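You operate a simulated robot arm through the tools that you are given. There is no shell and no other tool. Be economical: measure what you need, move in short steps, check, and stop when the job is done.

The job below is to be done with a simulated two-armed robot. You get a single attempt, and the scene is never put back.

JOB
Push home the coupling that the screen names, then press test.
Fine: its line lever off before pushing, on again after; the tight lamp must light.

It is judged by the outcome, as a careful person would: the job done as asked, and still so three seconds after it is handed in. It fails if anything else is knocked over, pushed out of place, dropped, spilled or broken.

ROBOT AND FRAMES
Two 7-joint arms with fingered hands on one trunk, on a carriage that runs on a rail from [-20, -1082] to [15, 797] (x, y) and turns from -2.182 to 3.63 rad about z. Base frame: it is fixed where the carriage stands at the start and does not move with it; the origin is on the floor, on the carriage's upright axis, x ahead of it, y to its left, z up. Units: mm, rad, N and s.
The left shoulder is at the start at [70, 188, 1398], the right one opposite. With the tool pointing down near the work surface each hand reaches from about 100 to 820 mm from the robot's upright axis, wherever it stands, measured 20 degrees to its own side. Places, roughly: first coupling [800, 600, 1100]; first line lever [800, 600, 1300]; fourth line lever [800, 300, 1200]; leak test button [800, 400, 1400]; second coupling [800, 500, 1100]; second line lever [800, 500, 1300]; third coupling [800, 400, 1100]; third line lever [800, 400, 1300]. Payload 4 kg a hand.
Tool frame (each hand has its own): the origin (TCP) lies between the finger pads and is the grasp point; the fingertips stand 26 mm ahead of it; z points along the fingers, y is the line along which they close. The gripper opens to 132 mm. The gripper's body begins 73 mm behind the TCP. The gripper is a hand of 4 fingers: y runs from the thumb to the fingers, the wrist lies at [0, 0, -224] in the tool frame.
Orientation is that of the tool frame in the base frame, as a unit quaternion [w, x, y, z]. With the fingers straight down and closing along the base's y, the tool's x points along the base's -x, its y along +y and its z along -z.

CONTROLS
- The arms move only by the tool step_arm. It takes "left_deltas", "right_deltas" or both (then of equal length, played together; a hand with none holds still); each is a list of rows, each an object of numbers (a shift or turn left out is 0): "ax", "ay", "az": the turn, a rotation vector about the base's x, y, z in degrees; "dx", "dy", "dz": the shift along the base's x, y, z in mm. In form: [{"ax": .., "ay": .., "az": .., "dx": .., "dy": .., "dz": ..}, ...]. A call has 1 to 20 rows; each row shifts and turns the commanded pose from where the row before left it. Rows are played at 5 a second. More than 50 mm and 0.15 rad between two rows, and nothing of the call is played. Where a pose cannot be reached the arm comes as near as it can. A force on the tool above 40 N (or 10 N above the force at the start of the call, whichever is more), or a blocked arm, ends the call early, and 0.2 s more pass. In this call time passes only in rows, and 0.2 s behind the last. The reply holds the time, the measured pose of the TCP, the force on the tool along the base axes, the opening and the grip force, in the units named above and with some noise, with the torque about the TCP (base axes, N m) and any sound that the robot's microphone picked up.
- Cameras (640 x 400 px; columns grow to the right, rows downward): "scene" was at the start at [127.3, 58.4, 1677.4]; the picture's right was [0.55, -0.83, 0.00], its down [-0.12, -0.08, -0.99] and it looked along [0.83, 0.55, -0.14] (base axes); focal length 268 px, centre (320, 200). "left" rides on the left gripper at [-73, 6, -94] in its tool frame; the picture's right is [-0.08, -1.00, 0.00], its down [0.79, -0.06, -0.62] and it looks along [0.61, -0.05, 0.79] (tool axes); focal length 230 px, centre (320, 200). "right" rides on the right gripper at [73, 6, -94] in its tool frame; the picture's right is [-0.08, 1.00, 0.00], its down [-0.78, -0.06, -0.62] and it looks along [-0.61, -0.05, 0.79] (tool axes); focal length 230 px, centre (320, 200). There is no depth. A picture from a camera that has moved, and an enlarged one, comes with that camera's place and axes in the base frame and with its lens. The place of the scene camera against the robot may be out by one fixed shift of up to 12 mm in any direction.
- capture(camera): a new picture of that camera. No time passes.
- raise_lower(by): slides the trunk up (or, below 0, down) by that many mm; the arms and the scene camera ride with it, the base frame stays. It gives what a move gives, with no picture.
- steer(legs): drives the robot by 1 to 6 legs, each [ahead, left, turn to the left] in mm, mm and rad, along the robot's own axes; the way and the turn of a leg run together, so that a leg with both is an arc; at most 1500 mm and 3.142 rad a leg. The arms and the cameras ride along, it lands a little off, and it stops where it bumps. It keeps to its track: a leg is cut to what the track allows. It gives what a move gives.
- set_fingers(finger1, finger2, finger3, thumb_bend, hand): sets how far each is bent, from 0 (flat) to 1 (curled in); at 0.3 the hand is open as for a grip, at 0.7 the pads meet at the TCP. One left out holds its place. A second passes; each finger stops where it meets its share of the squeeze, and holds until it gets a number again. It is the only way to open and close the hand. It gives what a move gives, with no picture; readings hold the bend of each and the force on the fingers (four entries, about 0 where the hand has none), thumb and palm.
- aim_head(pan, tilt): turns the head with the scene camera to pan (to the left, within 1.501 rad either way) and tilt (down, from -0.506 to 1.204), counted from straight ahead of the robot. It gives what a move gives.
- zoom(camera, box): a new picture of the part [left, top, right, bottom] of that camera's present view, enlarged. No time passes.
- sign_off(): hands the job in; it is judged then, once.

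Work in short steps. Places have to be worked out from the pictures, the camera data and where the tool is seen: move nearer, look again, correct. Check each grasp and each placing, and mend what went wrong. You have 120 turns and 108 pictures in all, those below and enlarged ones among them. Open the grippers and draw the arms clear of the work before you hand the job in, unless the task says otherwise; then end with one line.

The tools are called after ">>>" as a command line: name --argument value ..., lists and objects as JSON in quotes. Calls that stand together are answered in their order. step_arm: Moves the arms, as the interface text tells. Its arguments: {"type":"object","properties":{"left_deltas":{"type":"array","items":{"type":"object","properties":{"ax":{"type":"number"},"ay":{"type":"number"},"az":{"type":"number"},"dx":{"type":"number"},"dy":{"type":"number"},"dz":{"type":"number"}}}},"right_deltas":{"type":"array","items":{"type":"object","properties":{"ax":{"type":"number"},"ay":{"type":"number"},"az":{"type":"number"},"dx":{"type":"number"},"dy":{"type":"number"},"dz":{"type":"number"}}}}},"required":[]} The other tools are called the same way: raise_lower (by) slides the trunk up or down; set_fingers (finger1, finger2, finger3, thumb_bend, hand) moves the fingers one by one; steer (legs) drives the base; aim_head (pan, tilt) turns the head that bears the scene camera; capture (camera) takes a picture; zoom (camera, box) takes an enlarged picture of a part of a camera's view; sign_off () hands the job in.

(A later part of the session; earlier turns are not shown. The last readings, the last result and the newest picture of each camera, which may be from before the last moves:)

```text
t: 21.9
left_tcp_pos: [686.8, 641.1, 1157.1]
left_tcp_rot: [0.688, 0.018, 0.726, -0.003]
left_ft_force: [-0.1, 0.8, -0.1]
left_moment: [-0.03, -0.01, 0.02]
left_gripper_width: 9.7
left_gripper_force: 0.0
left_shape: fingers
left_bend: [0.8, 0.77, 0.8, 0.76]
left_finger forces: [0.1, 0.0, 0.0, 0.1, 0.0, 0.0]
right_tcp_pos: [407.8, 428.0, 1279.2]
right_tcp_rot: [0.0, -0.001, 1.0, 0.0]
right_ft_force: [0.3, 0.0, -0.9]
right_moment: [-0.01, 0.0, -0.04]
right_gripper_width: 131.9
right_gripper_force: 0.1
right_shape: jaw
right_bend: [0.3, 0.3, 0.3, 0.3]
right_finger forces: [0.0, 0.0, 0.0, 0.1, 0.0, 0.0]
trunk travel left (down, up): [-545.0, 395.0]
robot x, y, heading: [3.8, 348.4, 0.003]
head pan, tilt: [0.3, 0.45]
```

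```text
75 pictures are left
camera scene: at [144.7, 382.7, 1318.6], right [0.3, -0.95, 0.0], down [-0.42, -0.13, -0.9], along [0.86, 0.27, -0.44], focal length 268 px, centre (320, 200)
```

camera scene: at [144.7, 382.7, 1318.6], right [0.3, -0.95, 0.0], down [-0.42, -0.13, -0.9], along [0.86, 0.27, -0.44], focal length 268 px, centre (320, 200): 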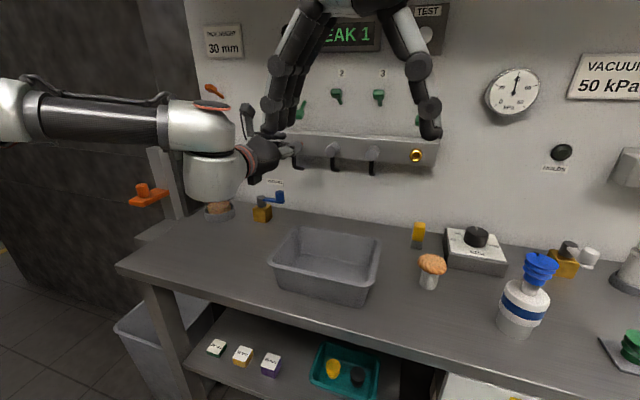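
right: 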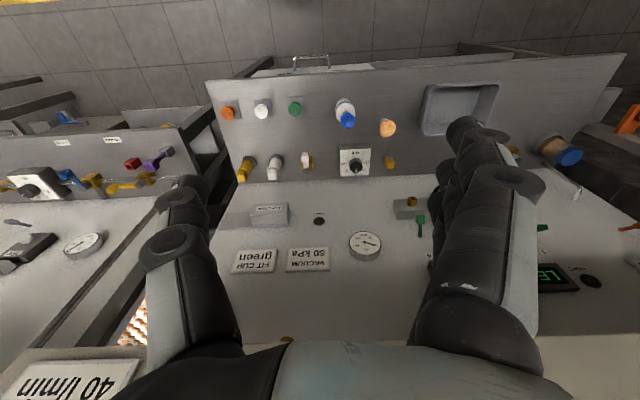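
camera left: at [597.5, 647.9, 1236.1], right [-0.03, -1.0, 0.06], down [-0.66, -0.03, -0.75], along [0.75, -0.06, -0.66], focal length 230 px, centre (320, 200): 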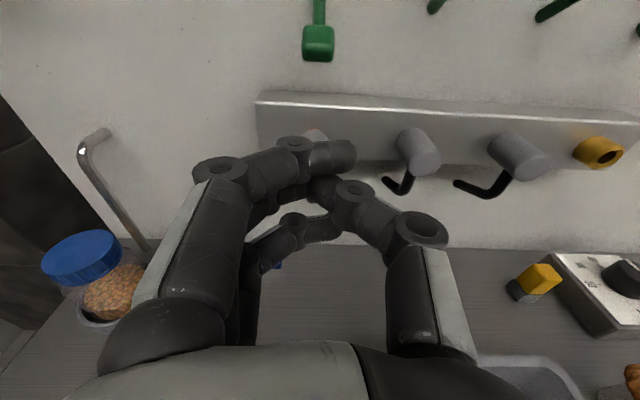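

Coupling 2's front face comes out at about [783,545,1138], which agrees with coupling 1 at z≈1140. I level in height and advance to push.

>>> step_arm --left_deltas '[{"dz": -16}, {"dx": 20}, {"dx": 15}, {"dx": 10}, {"dx": 8}, {"dx": 6}]'

>>> capture --camera "left"

>>> zoom --camera "scene" --box '[220, 80, 420, 230]'

```text
t: 23.3
left_tcp_pos: [745.0, 641.1, 1142.7]
left_tcp_rot: [0.688, 0.019, 0.726, -0.004]
left_ft_force: [-2.1, 0.1, 0.3]
left_moment: [0.01, 0.0, 0.01]
left_gripper_width: 9.6
left_gripper_force: 0.1
left_shape: fingers
left_bend: [0.8, 0.77, 0.8, 0.77]
left_finger forces: [0.0, 0.1, 0.0, 0.0, 0.0, 0.0]
right_tcp_pos: [408.1, 427.6, 1280.4]
right_tcp_rot: [0.0, 0.001, 1.0, 0.001]
right_ft_force: [-0.7, 0.6, 0.6]
right_moment: [0.02, 0.0, 0.01]
right_gripper_width: 131.9
right_gripper_force: 0.1
right_shape: jaw
right_bend: [0.3, 0.3, 0.3, 0.3]
right_finger forces: [0.1, 0.1, 0.1, 0.0, 0.0, 0.0]
trunk travel left (down, up): [-545.0, 395.0]
robot x, y, heading: [6.0, 348.5, -0.002]
head pan, tilt: [0.3, 0.45]
```

```text
74 pictures are left
camera left: at [655.7, 647.0, 1221.3], right [-0.03, -1.0, 0.06], down [-0.66, -0.03, -0.75], along [0.75, -0.06, -0.66], focal length 230 px, centre (320, 200)
```

left: 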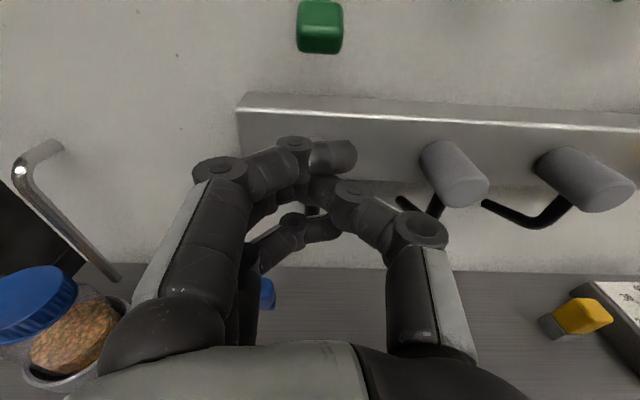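

```text
2.67 times, centred on (320, 155) of scene
camera zoom: at [144.0, 382.2, 1318.7], right [0.3, -0.95, 0.0], down [-0.42, -0.13, -0.9], along [0.86, 0.27, -0.43], focal length 715 px, centre (320, 320)
```

zoom: 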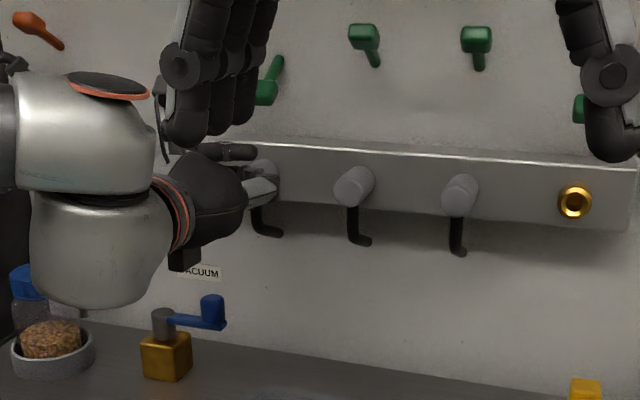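

First contact shows, at −2 N. I push on in small steps.

>>> step_arm --left_deltas '[{"dx": 4}, {"dx": 4}, {"dx": 4}, {"dx": 4}]'

>>> zoom --camera "scene" --box '[220, 80, 420, 230]'

```text
t: 24.3
left_tcp_pos: [754.2, 638.3, 1143.3]
left_tcp_rot: [0.688, 0.02, 0.726, -0.005]
left_ft_force: [-30.3, -4.2, 1.2]
left_moment: [-0.03, -0.03, 0.11]
left_gripper_width: 10.4
left_gripper_force: 0.1
left_shape: fingers
left_bend: [0.8, 0.81, 0.8, 0.81]
left_finger forces: [0.0, 0.1, 0.0, 0.0, 0.0, 0.0]
right_tcp_pos: [402.6, 427.9, 1281.0]
right_tcp_rot: [0.003, -0.001, 1.0, 0.001]
right_ft_force: [0.4, 0.6, 0.1]
right_moment: [-0.04, 0.0, -0.01]
right_gripper_width: 132.0
right_gripper_force: 0.1
right_shape: jaw
right_bend: [0.3, 0.3, 0.3, 0.3]
right_finger forces: [0.1, 0.0, 0.1, 0.0, 0.0, 0.0]
trunk travel left (down, up): [-545.0, 395.0]
robot x, y, heading: [6.2, 347.0, -0.0]
head pan, tilt: [0.3, 0.45]
stopped in row 4 (left hand): the force on the tool passed its limit at 41 N (the readings are from after the stop); the commanded pose is now the measured one
```

```text
2.67 times, centred on (320, 155) of scene
camera zoom: at [138.0, 382.2, 1319.5], right [0.3, -0.95, 0.0], down [-0.41, -0.13, -0.9], along [0.86, 0.27, -0.43], focal length 715 px, centre (320, 320)
```

zoom: 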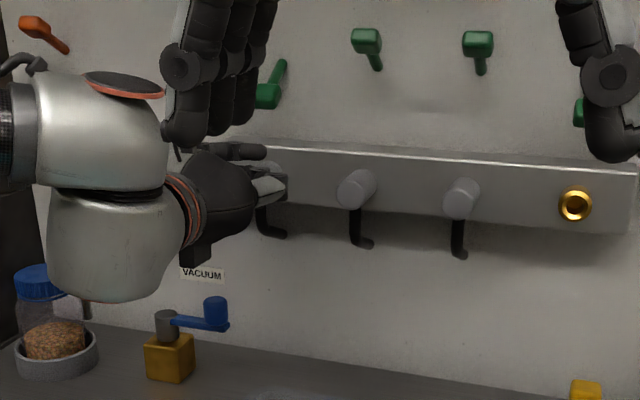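

The push stopped at 41 N after about 9 mm, and the fingers gave slightly. I check whether it moved further with another small push.

>>> step_arm --left_deltas '[{"dx": 3}, {"dx": 3}, {"dx": 3}]'

>>> capture --camera "left"

```text
t: 24.8
left_tcp_pos: [755.3, 636.7, 1145.3]
left_tcp_rot: [0.688, 0.022, 0.725, -0.008]
left_ft_force: [-35.3, -2.9, 4.3]
left_moment: [0.03, -0.09, 0.15]
left_gripper_width: 10.6
left_gripper_force: 13.1
left_shape: fingers
left_bend: [0.8, 0.82, 0.8, 0.81]
left_finger forces: [0.0, 26.3, 0.1, 0.0, 0.0, 0.0]
right_tcp_pos: [400.7, 429.1, 1281.8]
right_tcp_rot: [0.003, -0.002, 1.0, 0.001]
right_ft_force: [0.2, 0.3, 1.3]
right_moment: [0.01, -0.01, -0.01]
right_gripper_width: 132.0
right_gripper_force: 0.1
right_shape: jaw
right_bend: [0.3, 0.3, 0.3, 0.3]
right_finger forces: [0.0, 0.1, 0.0, 0.0, 0.0, 0.1]
trunk travel left (down, up): [-545.0, 395.0]
robot x, y, heading: [5.8, 344.6, 0.003]
head pan, tilt: [0.3, 0.45]
stopped in row 2 (left hand): the force on the tool passed its limit at 43 N (the readings are from after the stop); the commanded pose is now the measured one
```

```text
71 pictures are left
camera left: at [665.4, 644.4, 1222.8], right [-0.04, -1.0, 0.06], down [-0.66, -0.02, -0.75], along [0.75, -0.07, -0.66], focal length 230 px, centre (320, 200)
```

left: 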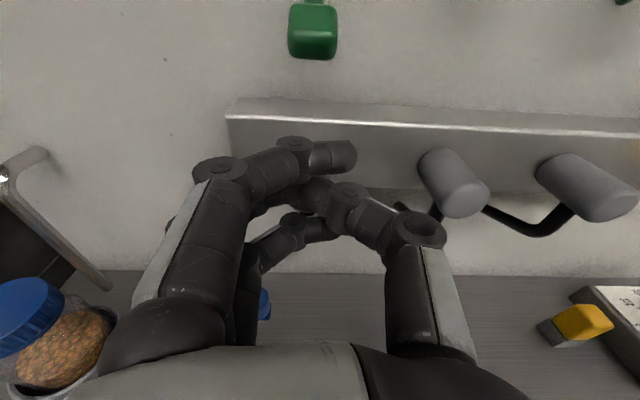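

I back off to see whether the orange ring is still showing.

>>> step_arm --left_deltas '[{"dx": -15}, {"dx": -30}, {"dx": -25, "dz": 30}, {"dz": 40}, {"dz": 40}]'

>>> capture --camera "left"

>>> zoom --camera "scene" --box '[240, 100, 400, 200]'

```text
t: 25.9
left_tcp_pos: [690.7, 638.4, 1249.2]
left_tcp_rot: [0.686, 0.02, 0.727, -0.006]
left_ft_force: [-0.1, 0.2, -0.1]
left_moment: [0.02, 0.03, 0.01]
left_gripper_width: 10.5
left_gripper_force: 0.1
left_shape: fingers
left_bend: [0.8, 0.78, 0.8, 0.77]
left_finger forces: [0.0, 0.0, 0.1, 0.1, 0.1, 0.0]
right_tcp_pos: [407.7, 428.1, 1280.0]
right_tcp_rot: [0.001, -0.001, 1.0, 0.001]
right_ft_force: [-0.2, -1.0, 0.1]
right_moment: [0.03, -0.03, 0.01]
right_gripper_width: 131.6
right_gripper_force: 0.1
right_shape: jaw
right_bend: [0.3, 0.3, 0.3, 0.3]
right_finger forces: [0.0, 0.0, 0.0, 0.1, 0.0, 0.1]
trunk travel left (down, up): [-545.0, 395.0]
robot x, y, heading: [3.6, 346.5, 0.004]
head pan, tilt: [0.3, 0.45]
```

```text
70 pictures are left
camera left: at [602.2, 644.3, 1328.4], right [-0.03, -1.0, 0.06], down [-0.66, -0.02, -0.75], along [0.75, -0.06, -0.66], focal length 230 px, centre (320, 200)
```

left: 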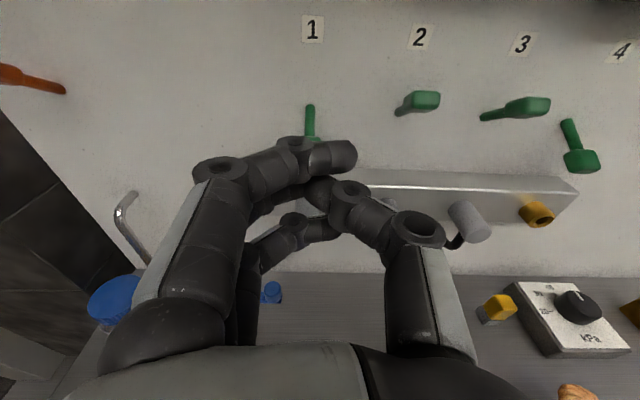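

```text
4.00 times, centred on (320, 150) of scene
camera zoom: at [142.8, 381.7, 1318.8], right [0.3, -0.95, 0.0], down [-0.41, -0.13, -0.9], along [0.86, 0.27, -0.43], focal length 1072 px, centre (320, 400)
```

zoom: 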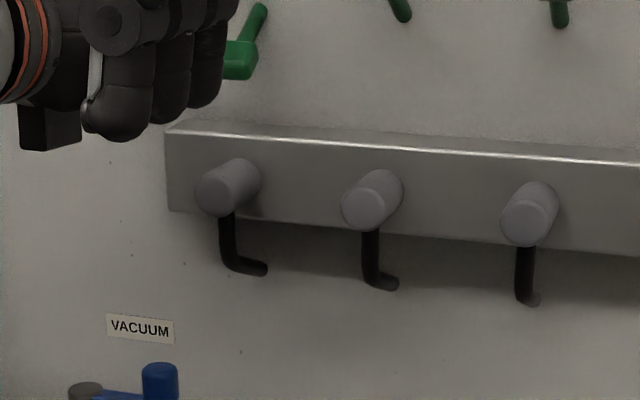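

The orange ring has gone and coupling 1 sits like 2 and 3. Next is the lever. To lift it positively I'll roll the hand 90° so the thumb is underneath, after backing off to a clear spot and opening the fingers.

>>> step_arm --left_deltas '[{"dx": -30}, {"dx": -30}, {"ax": 8.2}, {"ax": 8.2}, {"ax": 8.2}, {"ax": 8.2}, {"ax": 8.2}, {"ax": 8.2}, {"ax": 8.2}, {"ax": 8.2}, {"ax": 8.2}, {"ax": 8.2}, {"ax": 8.2}]'

>>> set_fingers --hand "left" --finger1 0.3 --finger2 0.3 --finger3 0.3 --thumb_bend 0.55

>>> capture --camera "left"

>>> capture --camera "scene"

```text
t: 28.8
left_tcp_pos: [632.6, 638.3, 1248.6]
left_tcp_rot: [0.468, 0.501, 0.518, 0.512]
left_ft_force: [-0.4, -0.9, 0.3]
left_moment: [0.0, 0.01, 0.0]
left_gripper_width: 10.2
left_gripper_force: 0.1
left_shape: fingers
left_bend: [0.8, 0.78, 0.8, 0.77]
left_finger forces: [0.0, 0.1, 0.1, 0.1, 0.0, 0.0]
right_tcp_pos: [407.8, 429.2, 1279.8]
right_tcp_rot: [0.0, -0.001, 1.0, 0.0]
right_ft_force: [0.1, 0.2, -0.3]
right_moment: [0.03, -0.01, -0.03]
right_gripper_width: 132.0
right_gripper_force: 0.1
right_shape: jaw
right_bend: [0.3, 0.3, 0.3, 0.3]
right_finger forces: [0.0, 0.1, 0.0, 0.0, 0.1, 0.0]
trunk travel left (down, up): [-545.0, 395.0]
robot x, y, heading: [8.0, 349.7, 0.007]
head pan, tilt: [0.3, 0.45]
```

```text
t: 29.8
left_tcp_pos: [632.6, 639.7, 1248.7]
left_tcp_rot: [0.47, 0.5, 0.518, 0.512]
left_ft_force: [0.0, 0.1, -0.5]
left_moment: [-0.01, 0.01, 0.0]
left_gripper_width: 94.5
left_gripper_force: 0.0
left_shape: fingers
left_bend: [0.3, 0.3, 0.3, 0.55]
left_finger forces: [0.1, 0.0, 0.0, 0.0, 0.0, 0.1]
right_tcp_pos: [407.7, 428.1, 1279.7]
right_tcp_rot: [0.0, -0.001, 1.0, 0.001]
right_ft_force: [0.7, 0.0, -0.2]
right_moment: [0.04, 0.01, 0.01]
right_gripper_width: 132.0
right_gripper_force: 0.0
right_shape: jaw
right_bend: [0.3, 0.3, 0.3, 0.3]
right_finger forces: [0.0, 0.0, 0.0, 0.0, 0.0, 0.0]
trunk travel left (down, up): [-545.0, 395.0]
robot x, y, heading: [4.7, 347.0, 0.004]
head pan, tilt: [0.3, 0.45]
```

```text
68 pictures are left
camera left: at [543.5, 559.6, 1256.1], right [-0.03, -0.05, -1.0], down [-0.66, 0.75, -0.02], along [0.75, 0.66, -0.06], focal length 230 px, centre (320, 200)
```

left: 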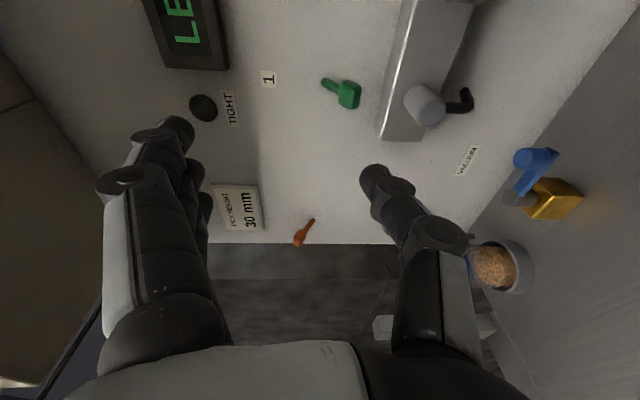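

```text
67 pictures are left
camera scene: at [144.2, 382.4, 1318.6], right [0.3, -0.95, 0.0], down [-0.42, -0.13, -0.9], along [0.86, 0.27, -0.44], focal length 268 px, centre (320, 200)
```

scene: 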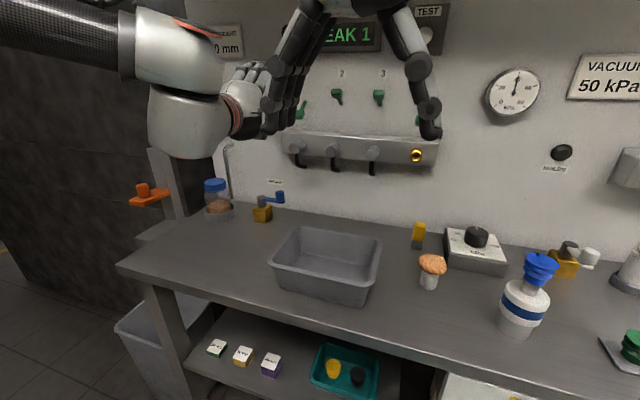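

The rolled view is excellent: lever 1's grip is at about [820,641,1203], its underside about 1190, and the coupling top about 1152. I pitch slightly nose-down so the thumb is nearly level, then align it in front of the gap below the grip.

>>> step_arm --left_deltas '[{"ay": 8, "dx": 25, "dz": -12}, {"dx": 30, "dy": 2, "dz": -12}, {"dx": 30, "dz": -11}, {"dx": 20}]'

>>> capture --camera "left"

>>> zoom --camera "scene" --box '[220, 70, 380, 190]'

```text
t: 30.8
left_tcp_pos: [738.6, 641.4, 1212.3]
left_tcp_rot: [0.433, 0.535, 0.549, 0.475]
left_ft_force: [0.0, 0.2, 0.6]
left_moment: [0.01, 0.0, 0.02]
left_gripper_width: 94.7
left_gripper_force: 0.1
left_shape: fingers
left_bend: [0.3, 0.3, 0.3, 0.55]
left_finger forces: [0.1, 0.1, 0.0, 0.0, 0.0, 0.0]
right_tcp_pos: [409.1, 428.5, 1278.6]
right_tcp_rot: [0.0, -0.001, 1.0, 0.0]
right_ft_force: [0.6, 0.3, -0.4]
right_moment: [-0.03, 0.04, 0.0]
right_gripper_width: 131.9
right_gripper_force: 0.0
right_shape: jaw
right_bend: [0.3, 0.3, 0.3, 0.3]
right_finger forces: [0.0, 0.0, 0.0, 0.1, 0.0, 0.0]
trunk travel left (down, up): [-545.0, 395.0]
robot x, y, heading: [6.5, 344.3, 0.001]
head pan, tilt: [0.3, 0.45]
```

```text
66 pictures are left
camera left: at [651.6, 562.1, 1231.6], right [-0.17, -0.06, -0.98], down [-0.66, 0.75, 0.07], along [0.73, 0.66, -0.16], focal length 230 px, centre (320, 200)
```

left: 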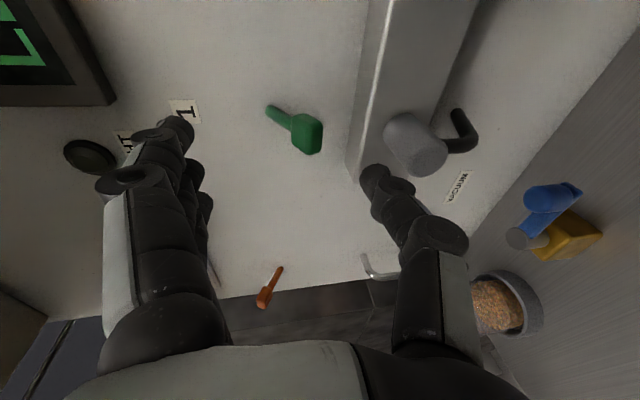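

```text
3.33 times, centred on (300, 130) of scene
camera zoom: at [144.9, 382.6, 1318.6], right [0.3, -0.95, 0.0], down [-0.42, -0.13, -0.9], along [0.86, 0.27, -0.44], focal length 893 px, centre (387, 433)
```

zoom: 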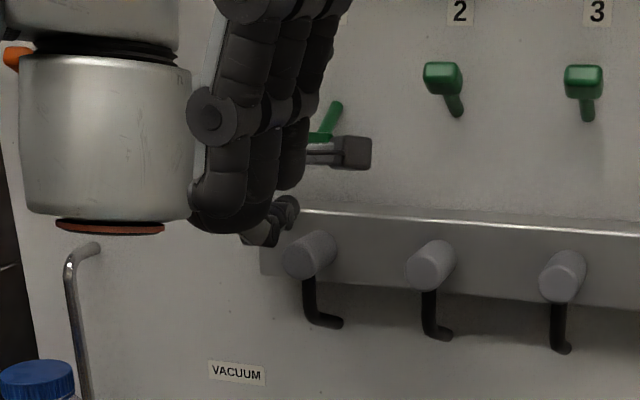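

The thumb tip is at about [753,641,1179], just beneath the grip's height. I slide it forward under the grip.

>>> step_arm --left_deltas '[{"dx": 15, "dz": -3}, {"dx": 15}, {"dx": 12}, {"dx": 12}]'

>>> capture --camera "left"

```text
t: 31.8
left_tcp_pos: [791.7, 641.2, 1209.3]
left_tcp_rot: [0.432, 0.534, 0.549, 0.476]
left_ft_force: [0.3, -0.5, 0.2]
left_moment: [0.0, -0.02, 0.03]
left_gripper_width: 95.1
left_gripper_force: 0.1
left_shape: fingers
left_bend: [0.3, 0.3, 0.3, 0.55]
left_finger forces: [0.1, 0.0, 0.0, 0.0, 0.1, 0.1]
right_tcp_pos: [408.9, 427.0, 1279.2]
right_tcp_rot: [-0.001, -0.001, 1.0, 0.0]
right_ft_force: [0.0, 0.0, 0.2]
right_moment: [-0.01, 0.0, 0.02]
right_gripper_width: 131.8
right_gripper_force: 0.1
right_shape: jaw
right_bend: [0.3, 0.3, 0.3, 0.3]
right_finger forces: [0.1, 0.0, 0.1, 0.0, 0.0, 0.0]
trunk travel left (down, up): [-545.0, 395.0]
robot x, y, heading: [2.7, 348.6, 0.005]
head pan, tilt: [0.3, 0.45]
```

```text
64 pictures are left
camera left: at [704.4, 562.0, 1230.0], right [-0.17, -0.06, -0.98], down [-0.66, 0.75, 0.07], along [0.73, 0.66, -0.16], focal length 230 px, centre (320, 200)
```

left: 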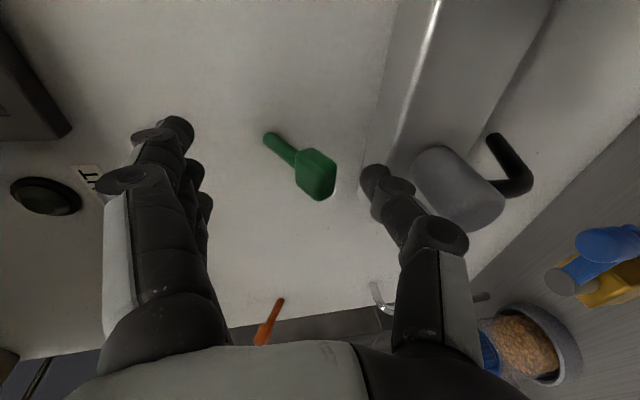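

The thumb is under the grip with no contact. I go a few mm deeper, then lift.

>>> step_arm --left_deltas '[{"dx": 8}, {"dz": 8}, {"dz": 8}, {"dz": 8}, {"dz": 8}, {"dz": 8}]'

>>> capture --camera "left"

```text
t: 33.1
left_tcp_pos: [799.0, 640.9, 1250.3]
left_tcp_rot: [0.432, 0.534, 0.549, 0.476]
left_ft_force: [-4.5, 0.1, -2.0]
left_moment: [-0.01, 0.15, 0.0]
left_gripper_width: 98.3
left_gripper_force: 1.6
left_shape: fingers
left_bend: [0.3, 0.3, 0.3, 0.54]
left_finger forces: [0.0, 0.0, 0.0, 0.0, 3.8, 0.0]
right_tcp_pos: [407.8, 428.3, 1279.6]
right_tcp_rot: [0.0, -0.001, 1.0, 0.0]
right_ft_force: [0.6, -0.1, -0.8]
right_moment: [0.01, -0.02, -0.03]
right_gripper_width: 131.8
right_gripper_force: 0.1
right_shape: jaw
right_bend: [0.3, 0.3, 0.3, 0.3]
right_finger forces: [0.0, 0.1, 0.0, 0.1, 0.0, 0.0]
trunk travel left (down, up): [-545.0, 395.0]
robot x, y, heading: [8.6, 346.5, 0.008]
head pan, tilt: [0.3, 0.45]
```

```text
63 pictures are left
camera left: at [711.2, 561.2, 1270.8], right [-0.17, -0.05, -0.98], down [-0.66, 0.75, 0.07], along [0.73, 0.66, -0.16], focal length 230 px, centre (320, 200)
```

left: 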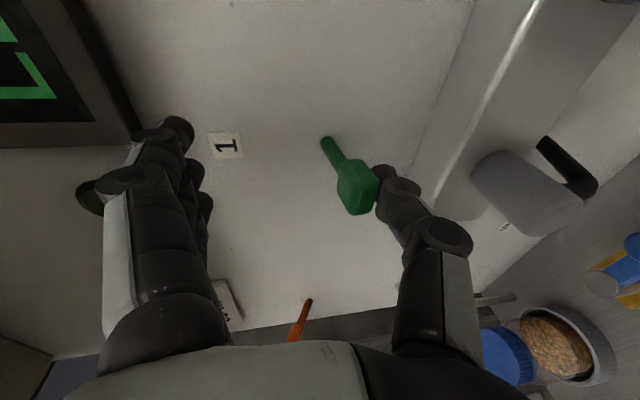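

The lever is coming up. Its upper fingers would near the display housing, so I curl them a bit before lifting further.

>>> set_fingers --hand "left" --finger1 0.5 --finger2 0.5 --finger3 0.5

>>> step_arm --left_deltas '[{"dz": 7}, {"dz": 7}, {"dz": 7}, {"dz": 7}]'

>>> capture --camera "left"

```text
t: 34.1
left_tcp_pos: [799.0, 640.8, 1250.5]
left_tcp_rot: [0.433, 0.534, 0.548, 0.476]
left_ft_force: [-0.2, -0.3, -0.8]
left_moment: [0.0, 0.02, 0.0]
left_gripper_width: 64.6
left_gripper_force: 0.5
left_shape: fingers
left_bend: [0.5, 0.5, 0.5, 0.55]
left_finger forces: [0.0, 0.0, 0.0, 0.1, 1.0, 0.1]
right_tcp_pos: [408.1, 427.4, 1278.7]
right_tcp_rot: [-0.001, -0.001, 1.0, 0.0]
right_ft_force: [0.1, 0.5, -0.3]
right_moment: [-0.01, -0.03, 0.02]
right_gripper_width: 131.8
right_gripper_force: 0.1
right_shape: jaw
right_bend: [0.3, 0.3, 0.3, 0.3]
right_finger forces: [0.0, 0.0, 0.0, 0.0, 0.0, 0.0]
trunk travel left (down, up): [-545.0, 395.0]
robot x, y, heading: [4.5, 350.5, 0.001]
head pan, tilt: [0.3, 0.45]
```

```text
t: 35.1
left_tcp_pos: [800.4, 640.8, 1279.1]
left_tcp_rot: [0.432, 0.534, 0.55, 0.475]
left_ft_force: [-0.5, 0.1, -1.8]
left_moment: [0.0, 0.04, -0.03]
left_gripper_width: 66.0
left_gripper_force: 0.5
left_shape: fingers
left_bend: [0.5, 0.5, 0.5, 0.54]
left_finger forces: [0.0, 0.0, 0.0, 0.0, 1.8, 0.1]
right_tcp_pos: [408.7, 427.8, 1279.6]
right_tcp_rot: [0.0, -0.001, 1.0, 0.0]
right_ft_force: [-0.6, -0.1, -0.2]
right_moment: [-0.02, -0.03, 0.0]
right_gripper_width: 132.0
right_gripper_force: 0.0
right_shape: jaw
right_bend: [0.3, 0.3, 0.3, 0.3]
right_finger forces: [0.1, 0.0, 0.0, 0.0, 0.0, 0.0]
trunk travel left (down, up): [-545.0, 395.0]
robot x, y, heading: [6.8, 348.5, 0.003]
head pan, tilt: [0.3, 0.45]
```

```text
62 pictures are left
camera left: at [712.6, 561.0, 1298.9], right [-0.17, -0.05, -0.98], down [-0.66, 0.75, 0.07], along [0.73, 0.66, -0.16], focal length 230 px, centre (320, 200)
```

left: 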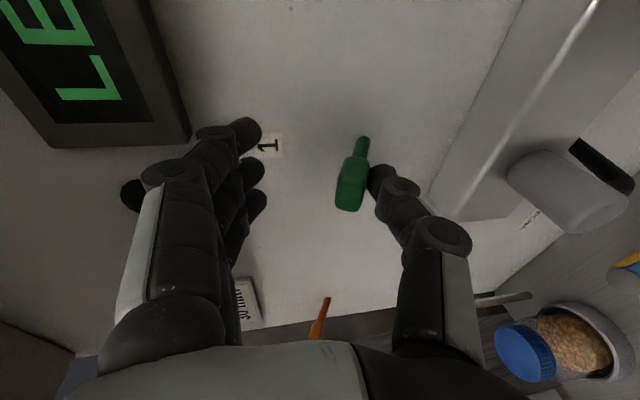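

The lever is past horizontal, and I keep lifting until it stops.

>>> step_arm --left_deltas '[{"dz": 6}, {"dz": 6}, {"dz": 5}, {"dz": 5}]'

>>> capture --camera "left"

```text
t: 36.1
left_tcp_pos: [800.8, 641.4, 1298.1]
left_tcp_rot: [0.431, 0.535, 0.551, 0.474]
left_ft_force: [-1.3, -2.2, -11.2]
left_moment: [-0.13, 0.24, -0.02]
left_gripper_width: 78.1
left_gripper_force: 5.3
left_shape: fingers
left_bend: [0.5, 0.5, 0.5, 0.5]
left_finger forces: [0.1, 0.0, 0.0, 0.0, 11.2, 0.0]
right_tcp_pos: [409.6, 427.8, 1279.3]
right_tcp_rot: [0.0, 0.0, 1.0, 0.001]
right_ft_force: [-0.2, 0.3, 0.0]
right_moment: [-0.02, -0.01, 0.0]
right_gripper_width: 131.8
right_gripper_force: 0.1
right_shape: jaw
right_bend: [0.3, 0.3, 0.3, 0.3]
right_finger forces: [0.1, 0.0, 0.0, 0.1, 0.0, 0.0]
trunk travel left (down, up): [-545.0, 395.0]
robot x, y, heading: [4.8, 351.0, 0.004]
head pan, tilt: [0.3, 0.45]
```

```text
61 pictures are left
camera left: at [714.4, 561.0, 1318.3], right [-0.17, -0.05, -0.98], down [-0.66, 0.75, 0.08], along [0.73, 0.66, -0.17], focal length 230 px, centre (320, 200)
```

left: 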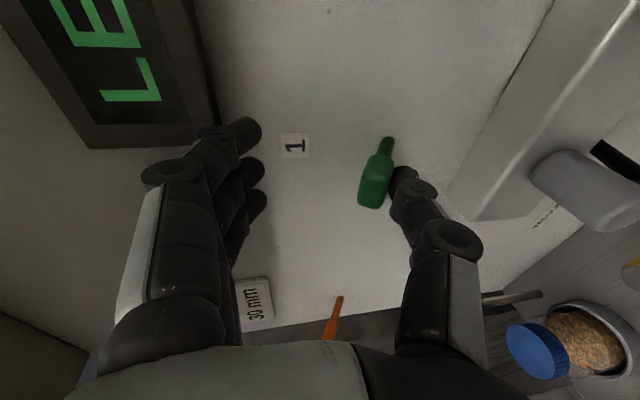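

The force has risen to 11 N and the thumb is giving, so the lever is probably at its upper stop. I ease off and retreat to check.

>>> step_arm --left_deltas '[{"dz": -12}, {"dx": -30}, {"dx": -40}, {"dx": -40}, {"dx": -40, "dz": 10}, {"dx": -40, "dz": 10}]'

>>> capture --camera "left"

>>> capture --camera "scene"

```text
t: 37.5
left_tcp_pos: [607.6, 641.1, 1310.2]
left_tcp_rot: [0.433, 0.534, 0.549, 0.475]
left_ft_force: [0.0, 0.1, 0.0]
left_moment: [-0.04, -0.02, 0.0]
left_gripper_width: 63.4
left_gripper_force: 0.0
left_shape: fingers
left_bend: [0.5, 0.5, 0.5, 0.55]
left_finger forces: [0.0, 0.1, 0.0, 0.0, 0.1, 0.0]
right_tcp_pos: [407.6, 429.8, 1279.6]
right_tcp_rot: [0.001, -0.001, 1.0, 0.0]
right_ft_force: [-0.5, 0.3, 0.2]
right_moment: [0.03, -0.06, 0.03]
right_gripper_width: 132.0
right_gripper_force: 0.1
right_shape: jaw
right_bend: [0.3, 0.3, 0.3, 0.3]
right_finger forces: [0.0, 0.1, 0.0, 0.0, 0.0, 0.0]
trunk travel left (down, up): [-545.0, 395.0]
robot x, y, heading: [5.8, 348.1, 0.003]
head pan, tilt: [0.3, 0.45]
```

```text
60 pictures are left
camera left: at [520.2, 561.7, 1329.3], right [-0.17, -0.06, -0.98], down [-0.66, 0.75, 0.07], along [0.73, 0.66, -0.16], focal length 230 px, centre (320, 200)
```

left: 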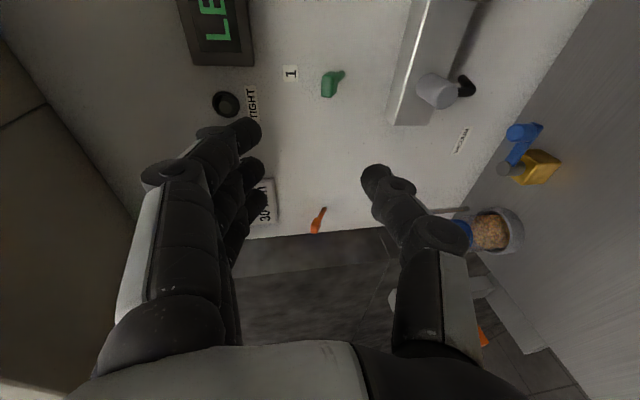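

```text
59 pictures are left
camera scene: at [142.6, 382.7, 1318.8], right [0.3, -0.95, 0.0], down [-0.41, -0.13, -0.9], along [0.86, 0.27, -0.43], focal length 268 px, centre (320, 200)
```

scene: 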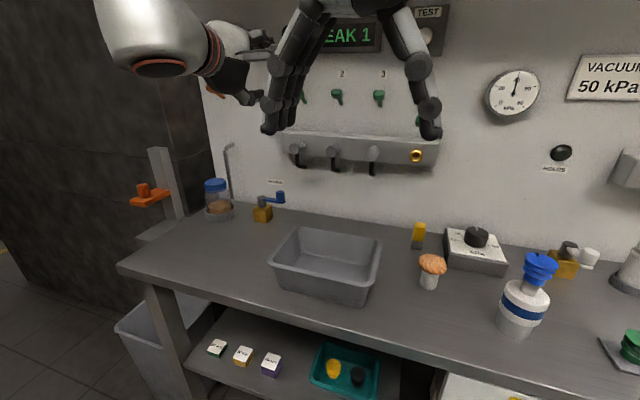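

Lever 1 is back up like 2 and 3. For the test button at y≈365, I drive right so the left hand faces it and the right hand stays clear, and raise the trunk a little.

>>> steer --legs '[[0, -270, 0]]'

>>> raise_lower --by 90

>>> step_arm --left_deltas '[{"ay": -8}, {"ax": -8.2}, {"ax": -8.2}, {"ax": -8.2}, {"ax": -8.2}, {"ax": -8.2}, {"ax": -8.2}, {"ax": -8.2}, {"ax": -8.2}, {"ax": -8.2}, {"ax": -8.2}, {"ax": -8.2}]'

>>> capture --camera "left"

>>> capture --camera "scene"

```text
t: 39.5
left_tcp_pos: [604.1, 371.9, 1308.1]
left_tcp_rot: [0.433, 0.534, 0.549, 0.475]
left_ft_force: [-1.2, 0.2, -0.1]
left_moment: [0.01, 0.0, 0.0]
left_gripper_width: 63.3
left_gripper_force: 0.0
left_shape: fingers
left_bend: [0.5, 0.5, 0.5, 0.55]
left_finger forces: [0.1, 0.0, 0.0, 0.0, 0.0, 0.0]
right_tcp_pos: [403.9, 158.9, 1279.5]
right_tcp_rot: [0.0, -0.001, 1.0, 0.0]
right_ft_force: [0.0, -0.7, 0.0]
right_moment: [0.01, -0.02, 0.01]
right_gripper_width: 132.1
right_gripper_force: 0.0
right_shape: jaw
right_bend: [0.3, 0.3, 0.3, 0.3]
right_finger forces: [0.0, 0.1, 0.1, 0.0, 0.0, 0.0]
trunk travel left (down, up): [-545.0, 395.0]
robot x, y, heading: [2.4, 76.5, 0.007]
head pan, tilt: [0.3, 0.45]
```

```text
t: 40.7
left_tcp_pos: [605.3, 372.4, 1398.1]
left_tcp_rot: [0.432, 0.534, 0.55, 0.475]
left_ft_force: [-0.6, 0.5, -0.3]
left_moment: [0.01, 0.01, 0.02]
left_gripper_width: 63.4
left_gripper_force: 0.1
left_shape: fingers
left_bend: [0.5, 0.5, 0.5, 0.55]
left_finger forces: [0.1, 0.0, 0.0, 0.0, 0.0, 0.0]
right_tcp_pos: [404.1, 159.2, 1369.0]
right_tcp_rot: [0.0, -0.001, 1.0, 0.0]
right_ft_force: [-0.1, 0.1, 0.8]
right_moment: [0.02, -0.01, 0.02]
right_gripper_width: 131.9
right_gripper_force: 0.1
right_shape: jaw
right_bend: [0.3, 0.3, 0.3, 0.3]
right_finger forces: [0.1, 0.0, 0.0, 0.0, 0.0, 0.1]
trunk travel left (down, up): [-635.0, 305.0]
robot x, y, heading: [2.9, 78.3, 0.002]
head pan, tilt: [0.3, 0.45]
```

```text
t: 43.3
left_tcp_pos: [603.9, 370.8, 1398.5]
left_tcp_rot: [0.686, 0.019, 0.728, -0.007]
left_ft_force: [0.2, 0.2, -0.4]
left_moment: [0.0, -0.03, -0.02]
left_gripper_width: 63.2
left_gripper_force: 0.1
left_shape: fingers
left_bend: [0.5, 0.5, 0.5, 0.55]
left_finger forces: [0.1, 0.0, 0.0, 0.1, 0.0, 0.0]
right_tcp_pos: [402.4, 160.2, 1369.7]
right_tcp_rot: [0.001, 0.0, 1.0, 0.001]
right_ft_force: [-0.2, -0.3, 0.7]
right_moment: [0.01, 0.0, 0.0]
right_gripper_width: 132.0
right_gripper_force: 0.0
right_shape: jaw
right_bend: [0.3, 0.3, 0.3, 0.3]
right_finger forces: [0.0, 0.0, 0.0, 0.1, 0.1, 0.0]
trunk travel left (down, up): [-635.0, 305.0]
robot x, y, heading: [2.5, 80.1, 0.004]
head pan, tilt: [0.3, 0.45]
```

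```text
58 pictures are left
camera left: at [515.7, 378.9, 1477.8], right [-0.03, -1.0, 0.06], down [-0.66, -0.02, -0.75], along [0.75, -0.07, -0.66], focal length 230 px, centre (320, 200)
```

left: 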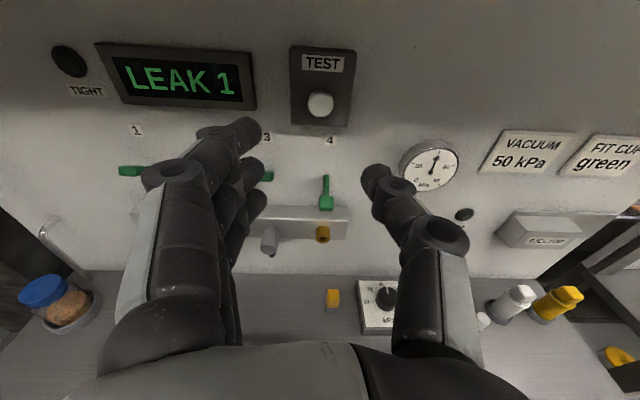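

```text
57 pictures are left
camera scene: at [139.4, 113.7, 1408.6], right [0.3, -0.95, 0.0], down [-0.42, -0.13, -0.9], along [0.86, 0.27, -0.44], focal length 268 px, centre (320, 200)
```

scene: 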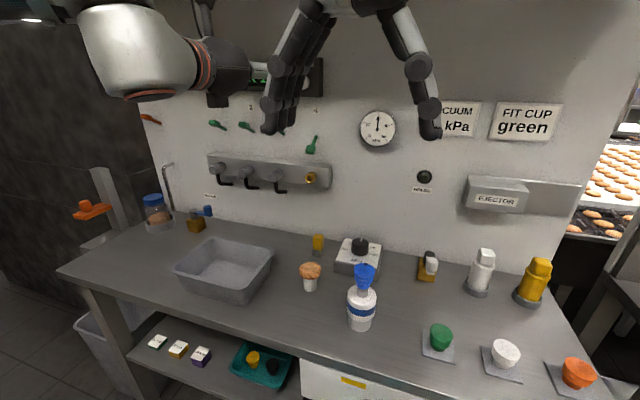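

The button is at about [840,358,1369]. I make a single-finger pointer with the middle finger extended and look.

>>> set_fingers --hand "left" --finger1 1.0 --finger2 0.65 --finger3 1.0 --thumb_bend 0.9

>>> step_arm --left_deltas '[{"dx": 30, "dy": -5, "dz": -10}, {"dx": 30, "dy": -5, "dz": -10}, {"dx": 30, "dy": -4, "dz": -8}, {"dx": 30}]'

>>> capture --camera "left"

>>> zoom --camera "scene" --box '[180, 20, 380, 170]'

```text
t: 44.3
left_tcp_pos: [603.4, 371.6, 1398.3]
left_tcp_rot: [0.686, 0.021, 0.728, -0.007]
left_ft_force: [1.0, 0.5, 0.7]
left_moment: [0.0, 0.01, 0.0]
left_gripper_width: 37.2
left_gripper_force: 0.2
left_shape: fingers
left_bend: [1.0, 0.64, 1.0, 0.89]
left_finger forces: [0.0, 0.1, 0.0, 0.1, 0.1, 0.0]
right_tcp_pos: [403.6, 159.7, 1369.8]
right_tcp_rot: [-0.001, 0.0, 1.0, 0.0]
right_ft_force: [-0.1, -0.3, -0.4]
right_moment: [0.02, -0.03, 0.02]
right_gripper_width: 131.8
right_gripper_force: 0.0
right_shape: jaw
right_bend: [0.3, 0.3, 0.3, 0.3]
right_finger forces: [0.0, 0.0, 0.0, 0.0, 0.0, 0.0]
trunk travel left (down, up): [-635.0, 305.0]
robot x, y, heading: [-4.6, 79.2, 0.007]
head pan, tilt: [0.3, 0.45]
```

```text
t: 45.3
left_tcp_pos: [725.3, 356.4, 1368.8]
left_tcp_rot: [0.685, 0.02, 0.728, -0.006]
left_ft_force: [0.8, 0.0, 0.6]
left_moment: [0.0, 0.0, 0.01]
left_gripper_width: 37.3
left_gripper_force: 0.1
left_shape: fingers
left_bend: [1.0, 0.64, 1.0, 0.89]
left_finger forces: [0.1, 0.0, 0.1, 0.1, 0.0, 0.1]
right_tcp_pos: [405.0, 157.9, 1368.8]
right_tcp_rot: [-0.001, -0.001, 1.0, 0.001]
right_ft_force: [0.2, -0.2, -0.8]
right_moment: [0.01, 0.01, -0.01]
right_gripper_width: 131.7
right_gripper_force: 0.1
right_shape: jaw
right_bend: [0.3, 0.3, 0.3, 0.3]
right_finger forces: [0.1, 0.1, 0.1, 0.1, 0.0, 0.1]
trunk travel left (down, up): [-635.0, 305.0]
robot x, y, heading: [2.1, 78.8, -0.003]
head pan, tilt: [0.3, 0.45]
```

```text
56 pictures are left
camera left: at [635.9, 362.8, 1447.9], right [-0.03, -1.0, 0.06], down [-0.67, -0.02, -0.75], along [0.75, -0.06, -0.66], focal length 230 px, centre (320, 200)
```

left: 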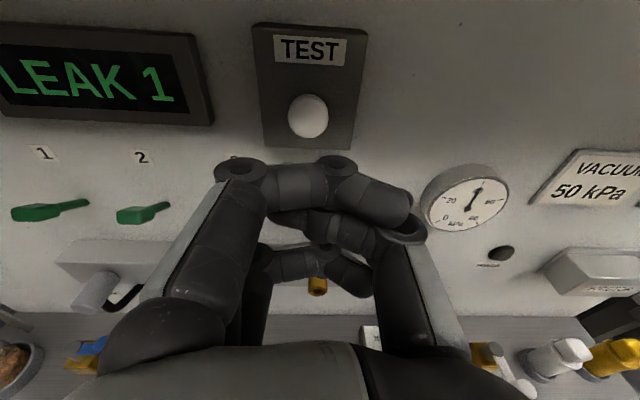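

```text
2.67 times, centred on (280, 95) of scene
camera zoom: at [141.1, 112.8, 1408.4], right [0.3, -0.95, 0.0], down [-0.42, -0.13, -0.9], along [0.86, 0.27, -0.44], focal length 715 px, centre (427, 480)
```

zoom: 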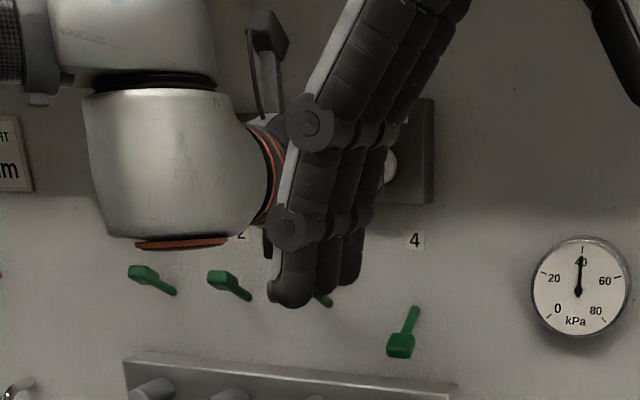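

The crossed thumb hides the middle finger. I use the top finger as the pointer instead, since the camera can see it, and curl the rest.

>>> set_fingers --hand "left" --finger1 0.6 --finger2 1.0 --finger3 1.0 --thumb_bend 0.9

>>> capture --camera "left"

```text
t: 46.3
left_tcp_pos: [723.5, 356.7, 1371.1]
left_tcp_rot: [0.685, 0.02, 0.728, -0.005]
left_ft_force: [-0.3, -0.1, -0.2]
left_moment: [0.01, 0.03, -0.04]
left_gripper_width: 22.6
left_gripper_force: 0.0
left_shape: fingers
left_bend: [0.6, 0.71, 1.0, 0.9]
left_finger forces: [0.0, 0.0, 0.1, 0.0, 0.0, 0.0]
right_tcp_pos: [403.0, 161.2, 1368.8]
right_tcp_rot: [0.0, -0.001, 1.0, 0.001]
right_ft_force: [0.0, 0.7, -0.3]
right_moment: [0.01, 0.01, -0.02]
right_gripper_width: 131.8
right_gripper_force: 0.1
right_shape: jaw
right_bend: [0.3, 0.3, 0.3, 0.3]
right_finger forces: [0.1, 0.0, 0.0, 0.0, 0.0, 0.0]
trunk travel left (down, up): [-635.0, 305.0]
robot x, y, heading: [1.8, 77.7, 0.006]
head pan, tilt: [0.3, 0.45]
```

```text
54 pictures are left
camera left: at [633.9, 363.6, 1448.9], right [-0.03, -1.0, 0.06], down [-0.66, -0.02, -0.75], along [0.75, -0.06, -0.66], focal length 230 px, centre (320, 200)
```

left: 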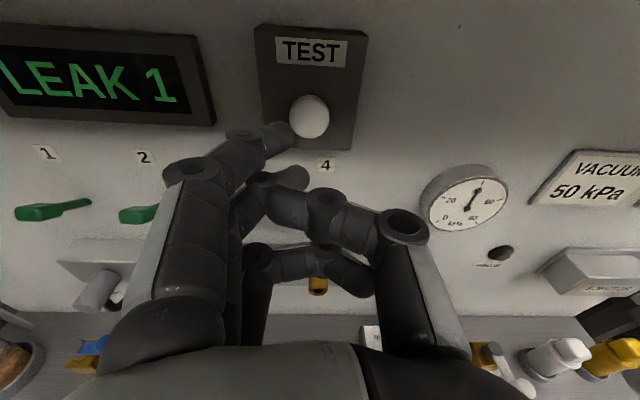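

The top fingertip sits at about TCP+(24,16,24). I align it with the button (TCP y≈346, z≈1347) and advance most of the way.

>>> step_arm --left_deltas '[{"dx": 10, "dy": -5, "dz": -12}, {"dx": 20, "dy": -5, "dz": -12}, {"dx": 20}]'

>>> capture --camera "left"

```text
t: 47.1
left_tcp_pos: [774.5, 348.3, 1347.1]
left_tcp_rot: [0.685, 0.019, 0.728, -0.006]
left_ft_force: [0.3, 0.2, -1.2]
left_moment: [-0.01, 0.04, -0.02]
left_gripper_width: 22.7
left_gripper_force: 0.0
left_shape: fingers
left_bend: [0.6, 0.71, 1.0, 0.9]
left_finger forces: [0.0, 0.1, 0.0, 0.0, 0.0, 0.0]
right_tcp_pos: [403.3, 159.2, 1368.9]
right_tcp_rot: [0.0, 0.0, 1.0, 0.001]
right_ft_force: [-0.3, -0.5, -0.1]
right_moment: [-0.01, 0.02, 0.0]
right_gripper_width: 131.9
right_gripper_force: 0.2
right_shape: jaw
right_bend: [0.3, 0.3, 0.3, 0.3]
right_finger forces: [0.0, 0.0, 0.0, 0.1, 0.0, 0.0]
trunk travel left (down, up): [-635.0, 305.0]
robot x, y, heading: [2.0, 78.8, 0.001]
head pan, tilt: [0.3, 0.45]
```

```text
53 pictures are left
camera left: at [685.0, 354.8, 1425.9], right [-0.03, -1.0, 0.06], down [-0.66, -0.02, -0.75], along [0.75, -0.06, -0.66], focal length 230 px, centre (320, 200)
```

left: 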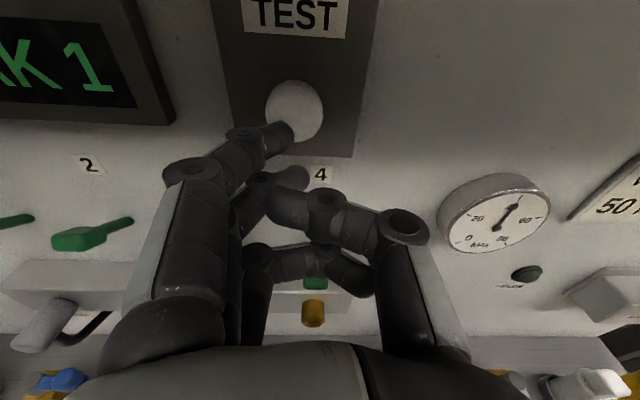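

The tip is in line with the button. I push forward gently.

>>> step_arm --left_deltas '[{"dx": 12}, {"dx": 8}, {"dx": 5}, {"dx": 4}, {"dx": 4}]'

>>> capture --camera "left"

```text
t: 48.3
left_tcp_pos: [803.5, 348.6, 1347.8]
left_tcp_rot: [0.687, 0.02, 0.726, -0.007]
left_ft_force: [-14.5, 4.4, -0.7]
left_moment: [-0.14, -0.29, 0.1]
left_gripper_width: 16.0
left_gripper_force: 6.2
left_shape: fingers
left_bend: [0.85, 0.76, 1.0, 0.92]
left_finger forces: [12.7, 0.2, 0.1, 0.0, 0.0, 0.1]
right_tcp_pos: [399.1, 160.8, 1371.2]
right_tcp_rot: [0.0, -0.001, 1.0, 0.0]
right_ft_force: [-0.4, 0.8, -1.2]
right_moment: [-0.02, 0.01, 0.02]
right_gripper_width: 131.9
right_gripper_force: 0.1
right_shape: jaw
right_bend: [0.3, 0.3, 0.3, 0.3]
right_finger forces: [0.0, 0.0, 0.0, 0.0, 0.1, 0.0]
trunk travel left (down, up): [-635.0, 305.0]
robot x, y, heading: [-0.1, 80.0, 0.003]
head pan, tilt: [0.3, 0.45]
heard: click
```

```text
52 pictures are left
camera left: at [714.2, 356.4, 1427.3], right [-0.03, -1.0, 0.06], down [-0.66, -0.02, -0.75], along [0.75, -0.06, -0.66], focal length 230 px, centre (320, 200)
```

left: 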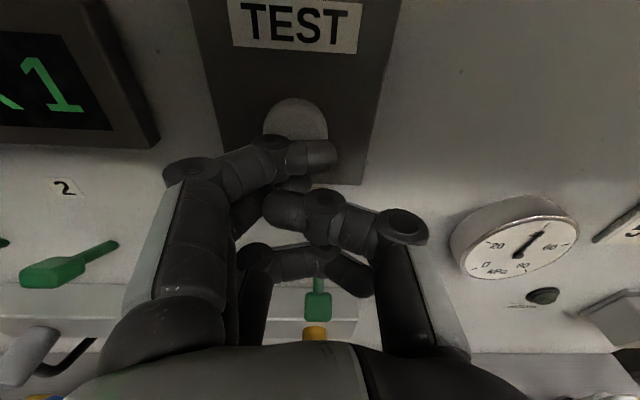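

A click was heard. I back off and look at the TIGHT lamp, the lever and the coupling.

>>> step_arm --left_deltas '[{"dx": -20}, {"dx": -40}, {"dx": -40}, {"dx": -40}, {"dx": -40}]'

>>> capture --camera "left"

```text
t: 49.5
left_tcp_pos: [625.4, 348.4, 1347.9]
left_tcp_rot: [0.686, 0.02, 0.727, -0.006]
left_ft_force: [-0.4, -0.1, -0.4]
left_moment: [0.0, 0.03, 0.01]
left_gripper_width: 24.2
left_gripper_force: 0.1
left_shape: fingers
left_bend: [0.6, 0.76, 1.0, 0.92]
left_finger forces: [0.0, 0.1, 0.0, 0.0, 0.0, 0.1]
right_tcp_pos: [401.2, 159.8, 1370.3]
right_tcp_rot: [0.0, 0.0, 1.0, 0.0]
right_ft_force: [-0.3, 0.4, 0.4]
right_moment: [0.01, -0.05, 0.0]
right_gripper_width: 131.7
right_gripper_force: 0.0
right_shape: jaw
right_bend: [0.3, 0.3, 0.3, 0.3]
right_finger forces: [0.0, 0.0, 0.0, 0.1, 0.1, 0.0]
trunk travel left (down, up): [-635.0, 305.0]
robot x, y, heading: [3.1, 78.8, 0.005]
head pan, tilt: [0.3, 0.45]
```

```text
51 pictures are left
camera left: at [535.7, 354.8, 1426.8], right [-0.03, -1.0, 0.06], down [-0.66, -0.02, -0.75], along [0.75, -0.06, -0.66], focal length 230 px, centre (320, 200)
```

left: 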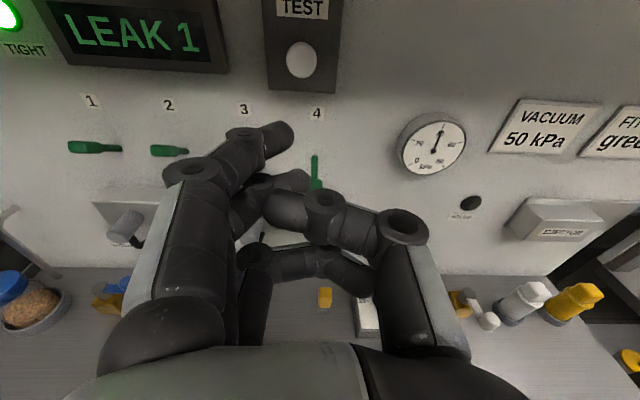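

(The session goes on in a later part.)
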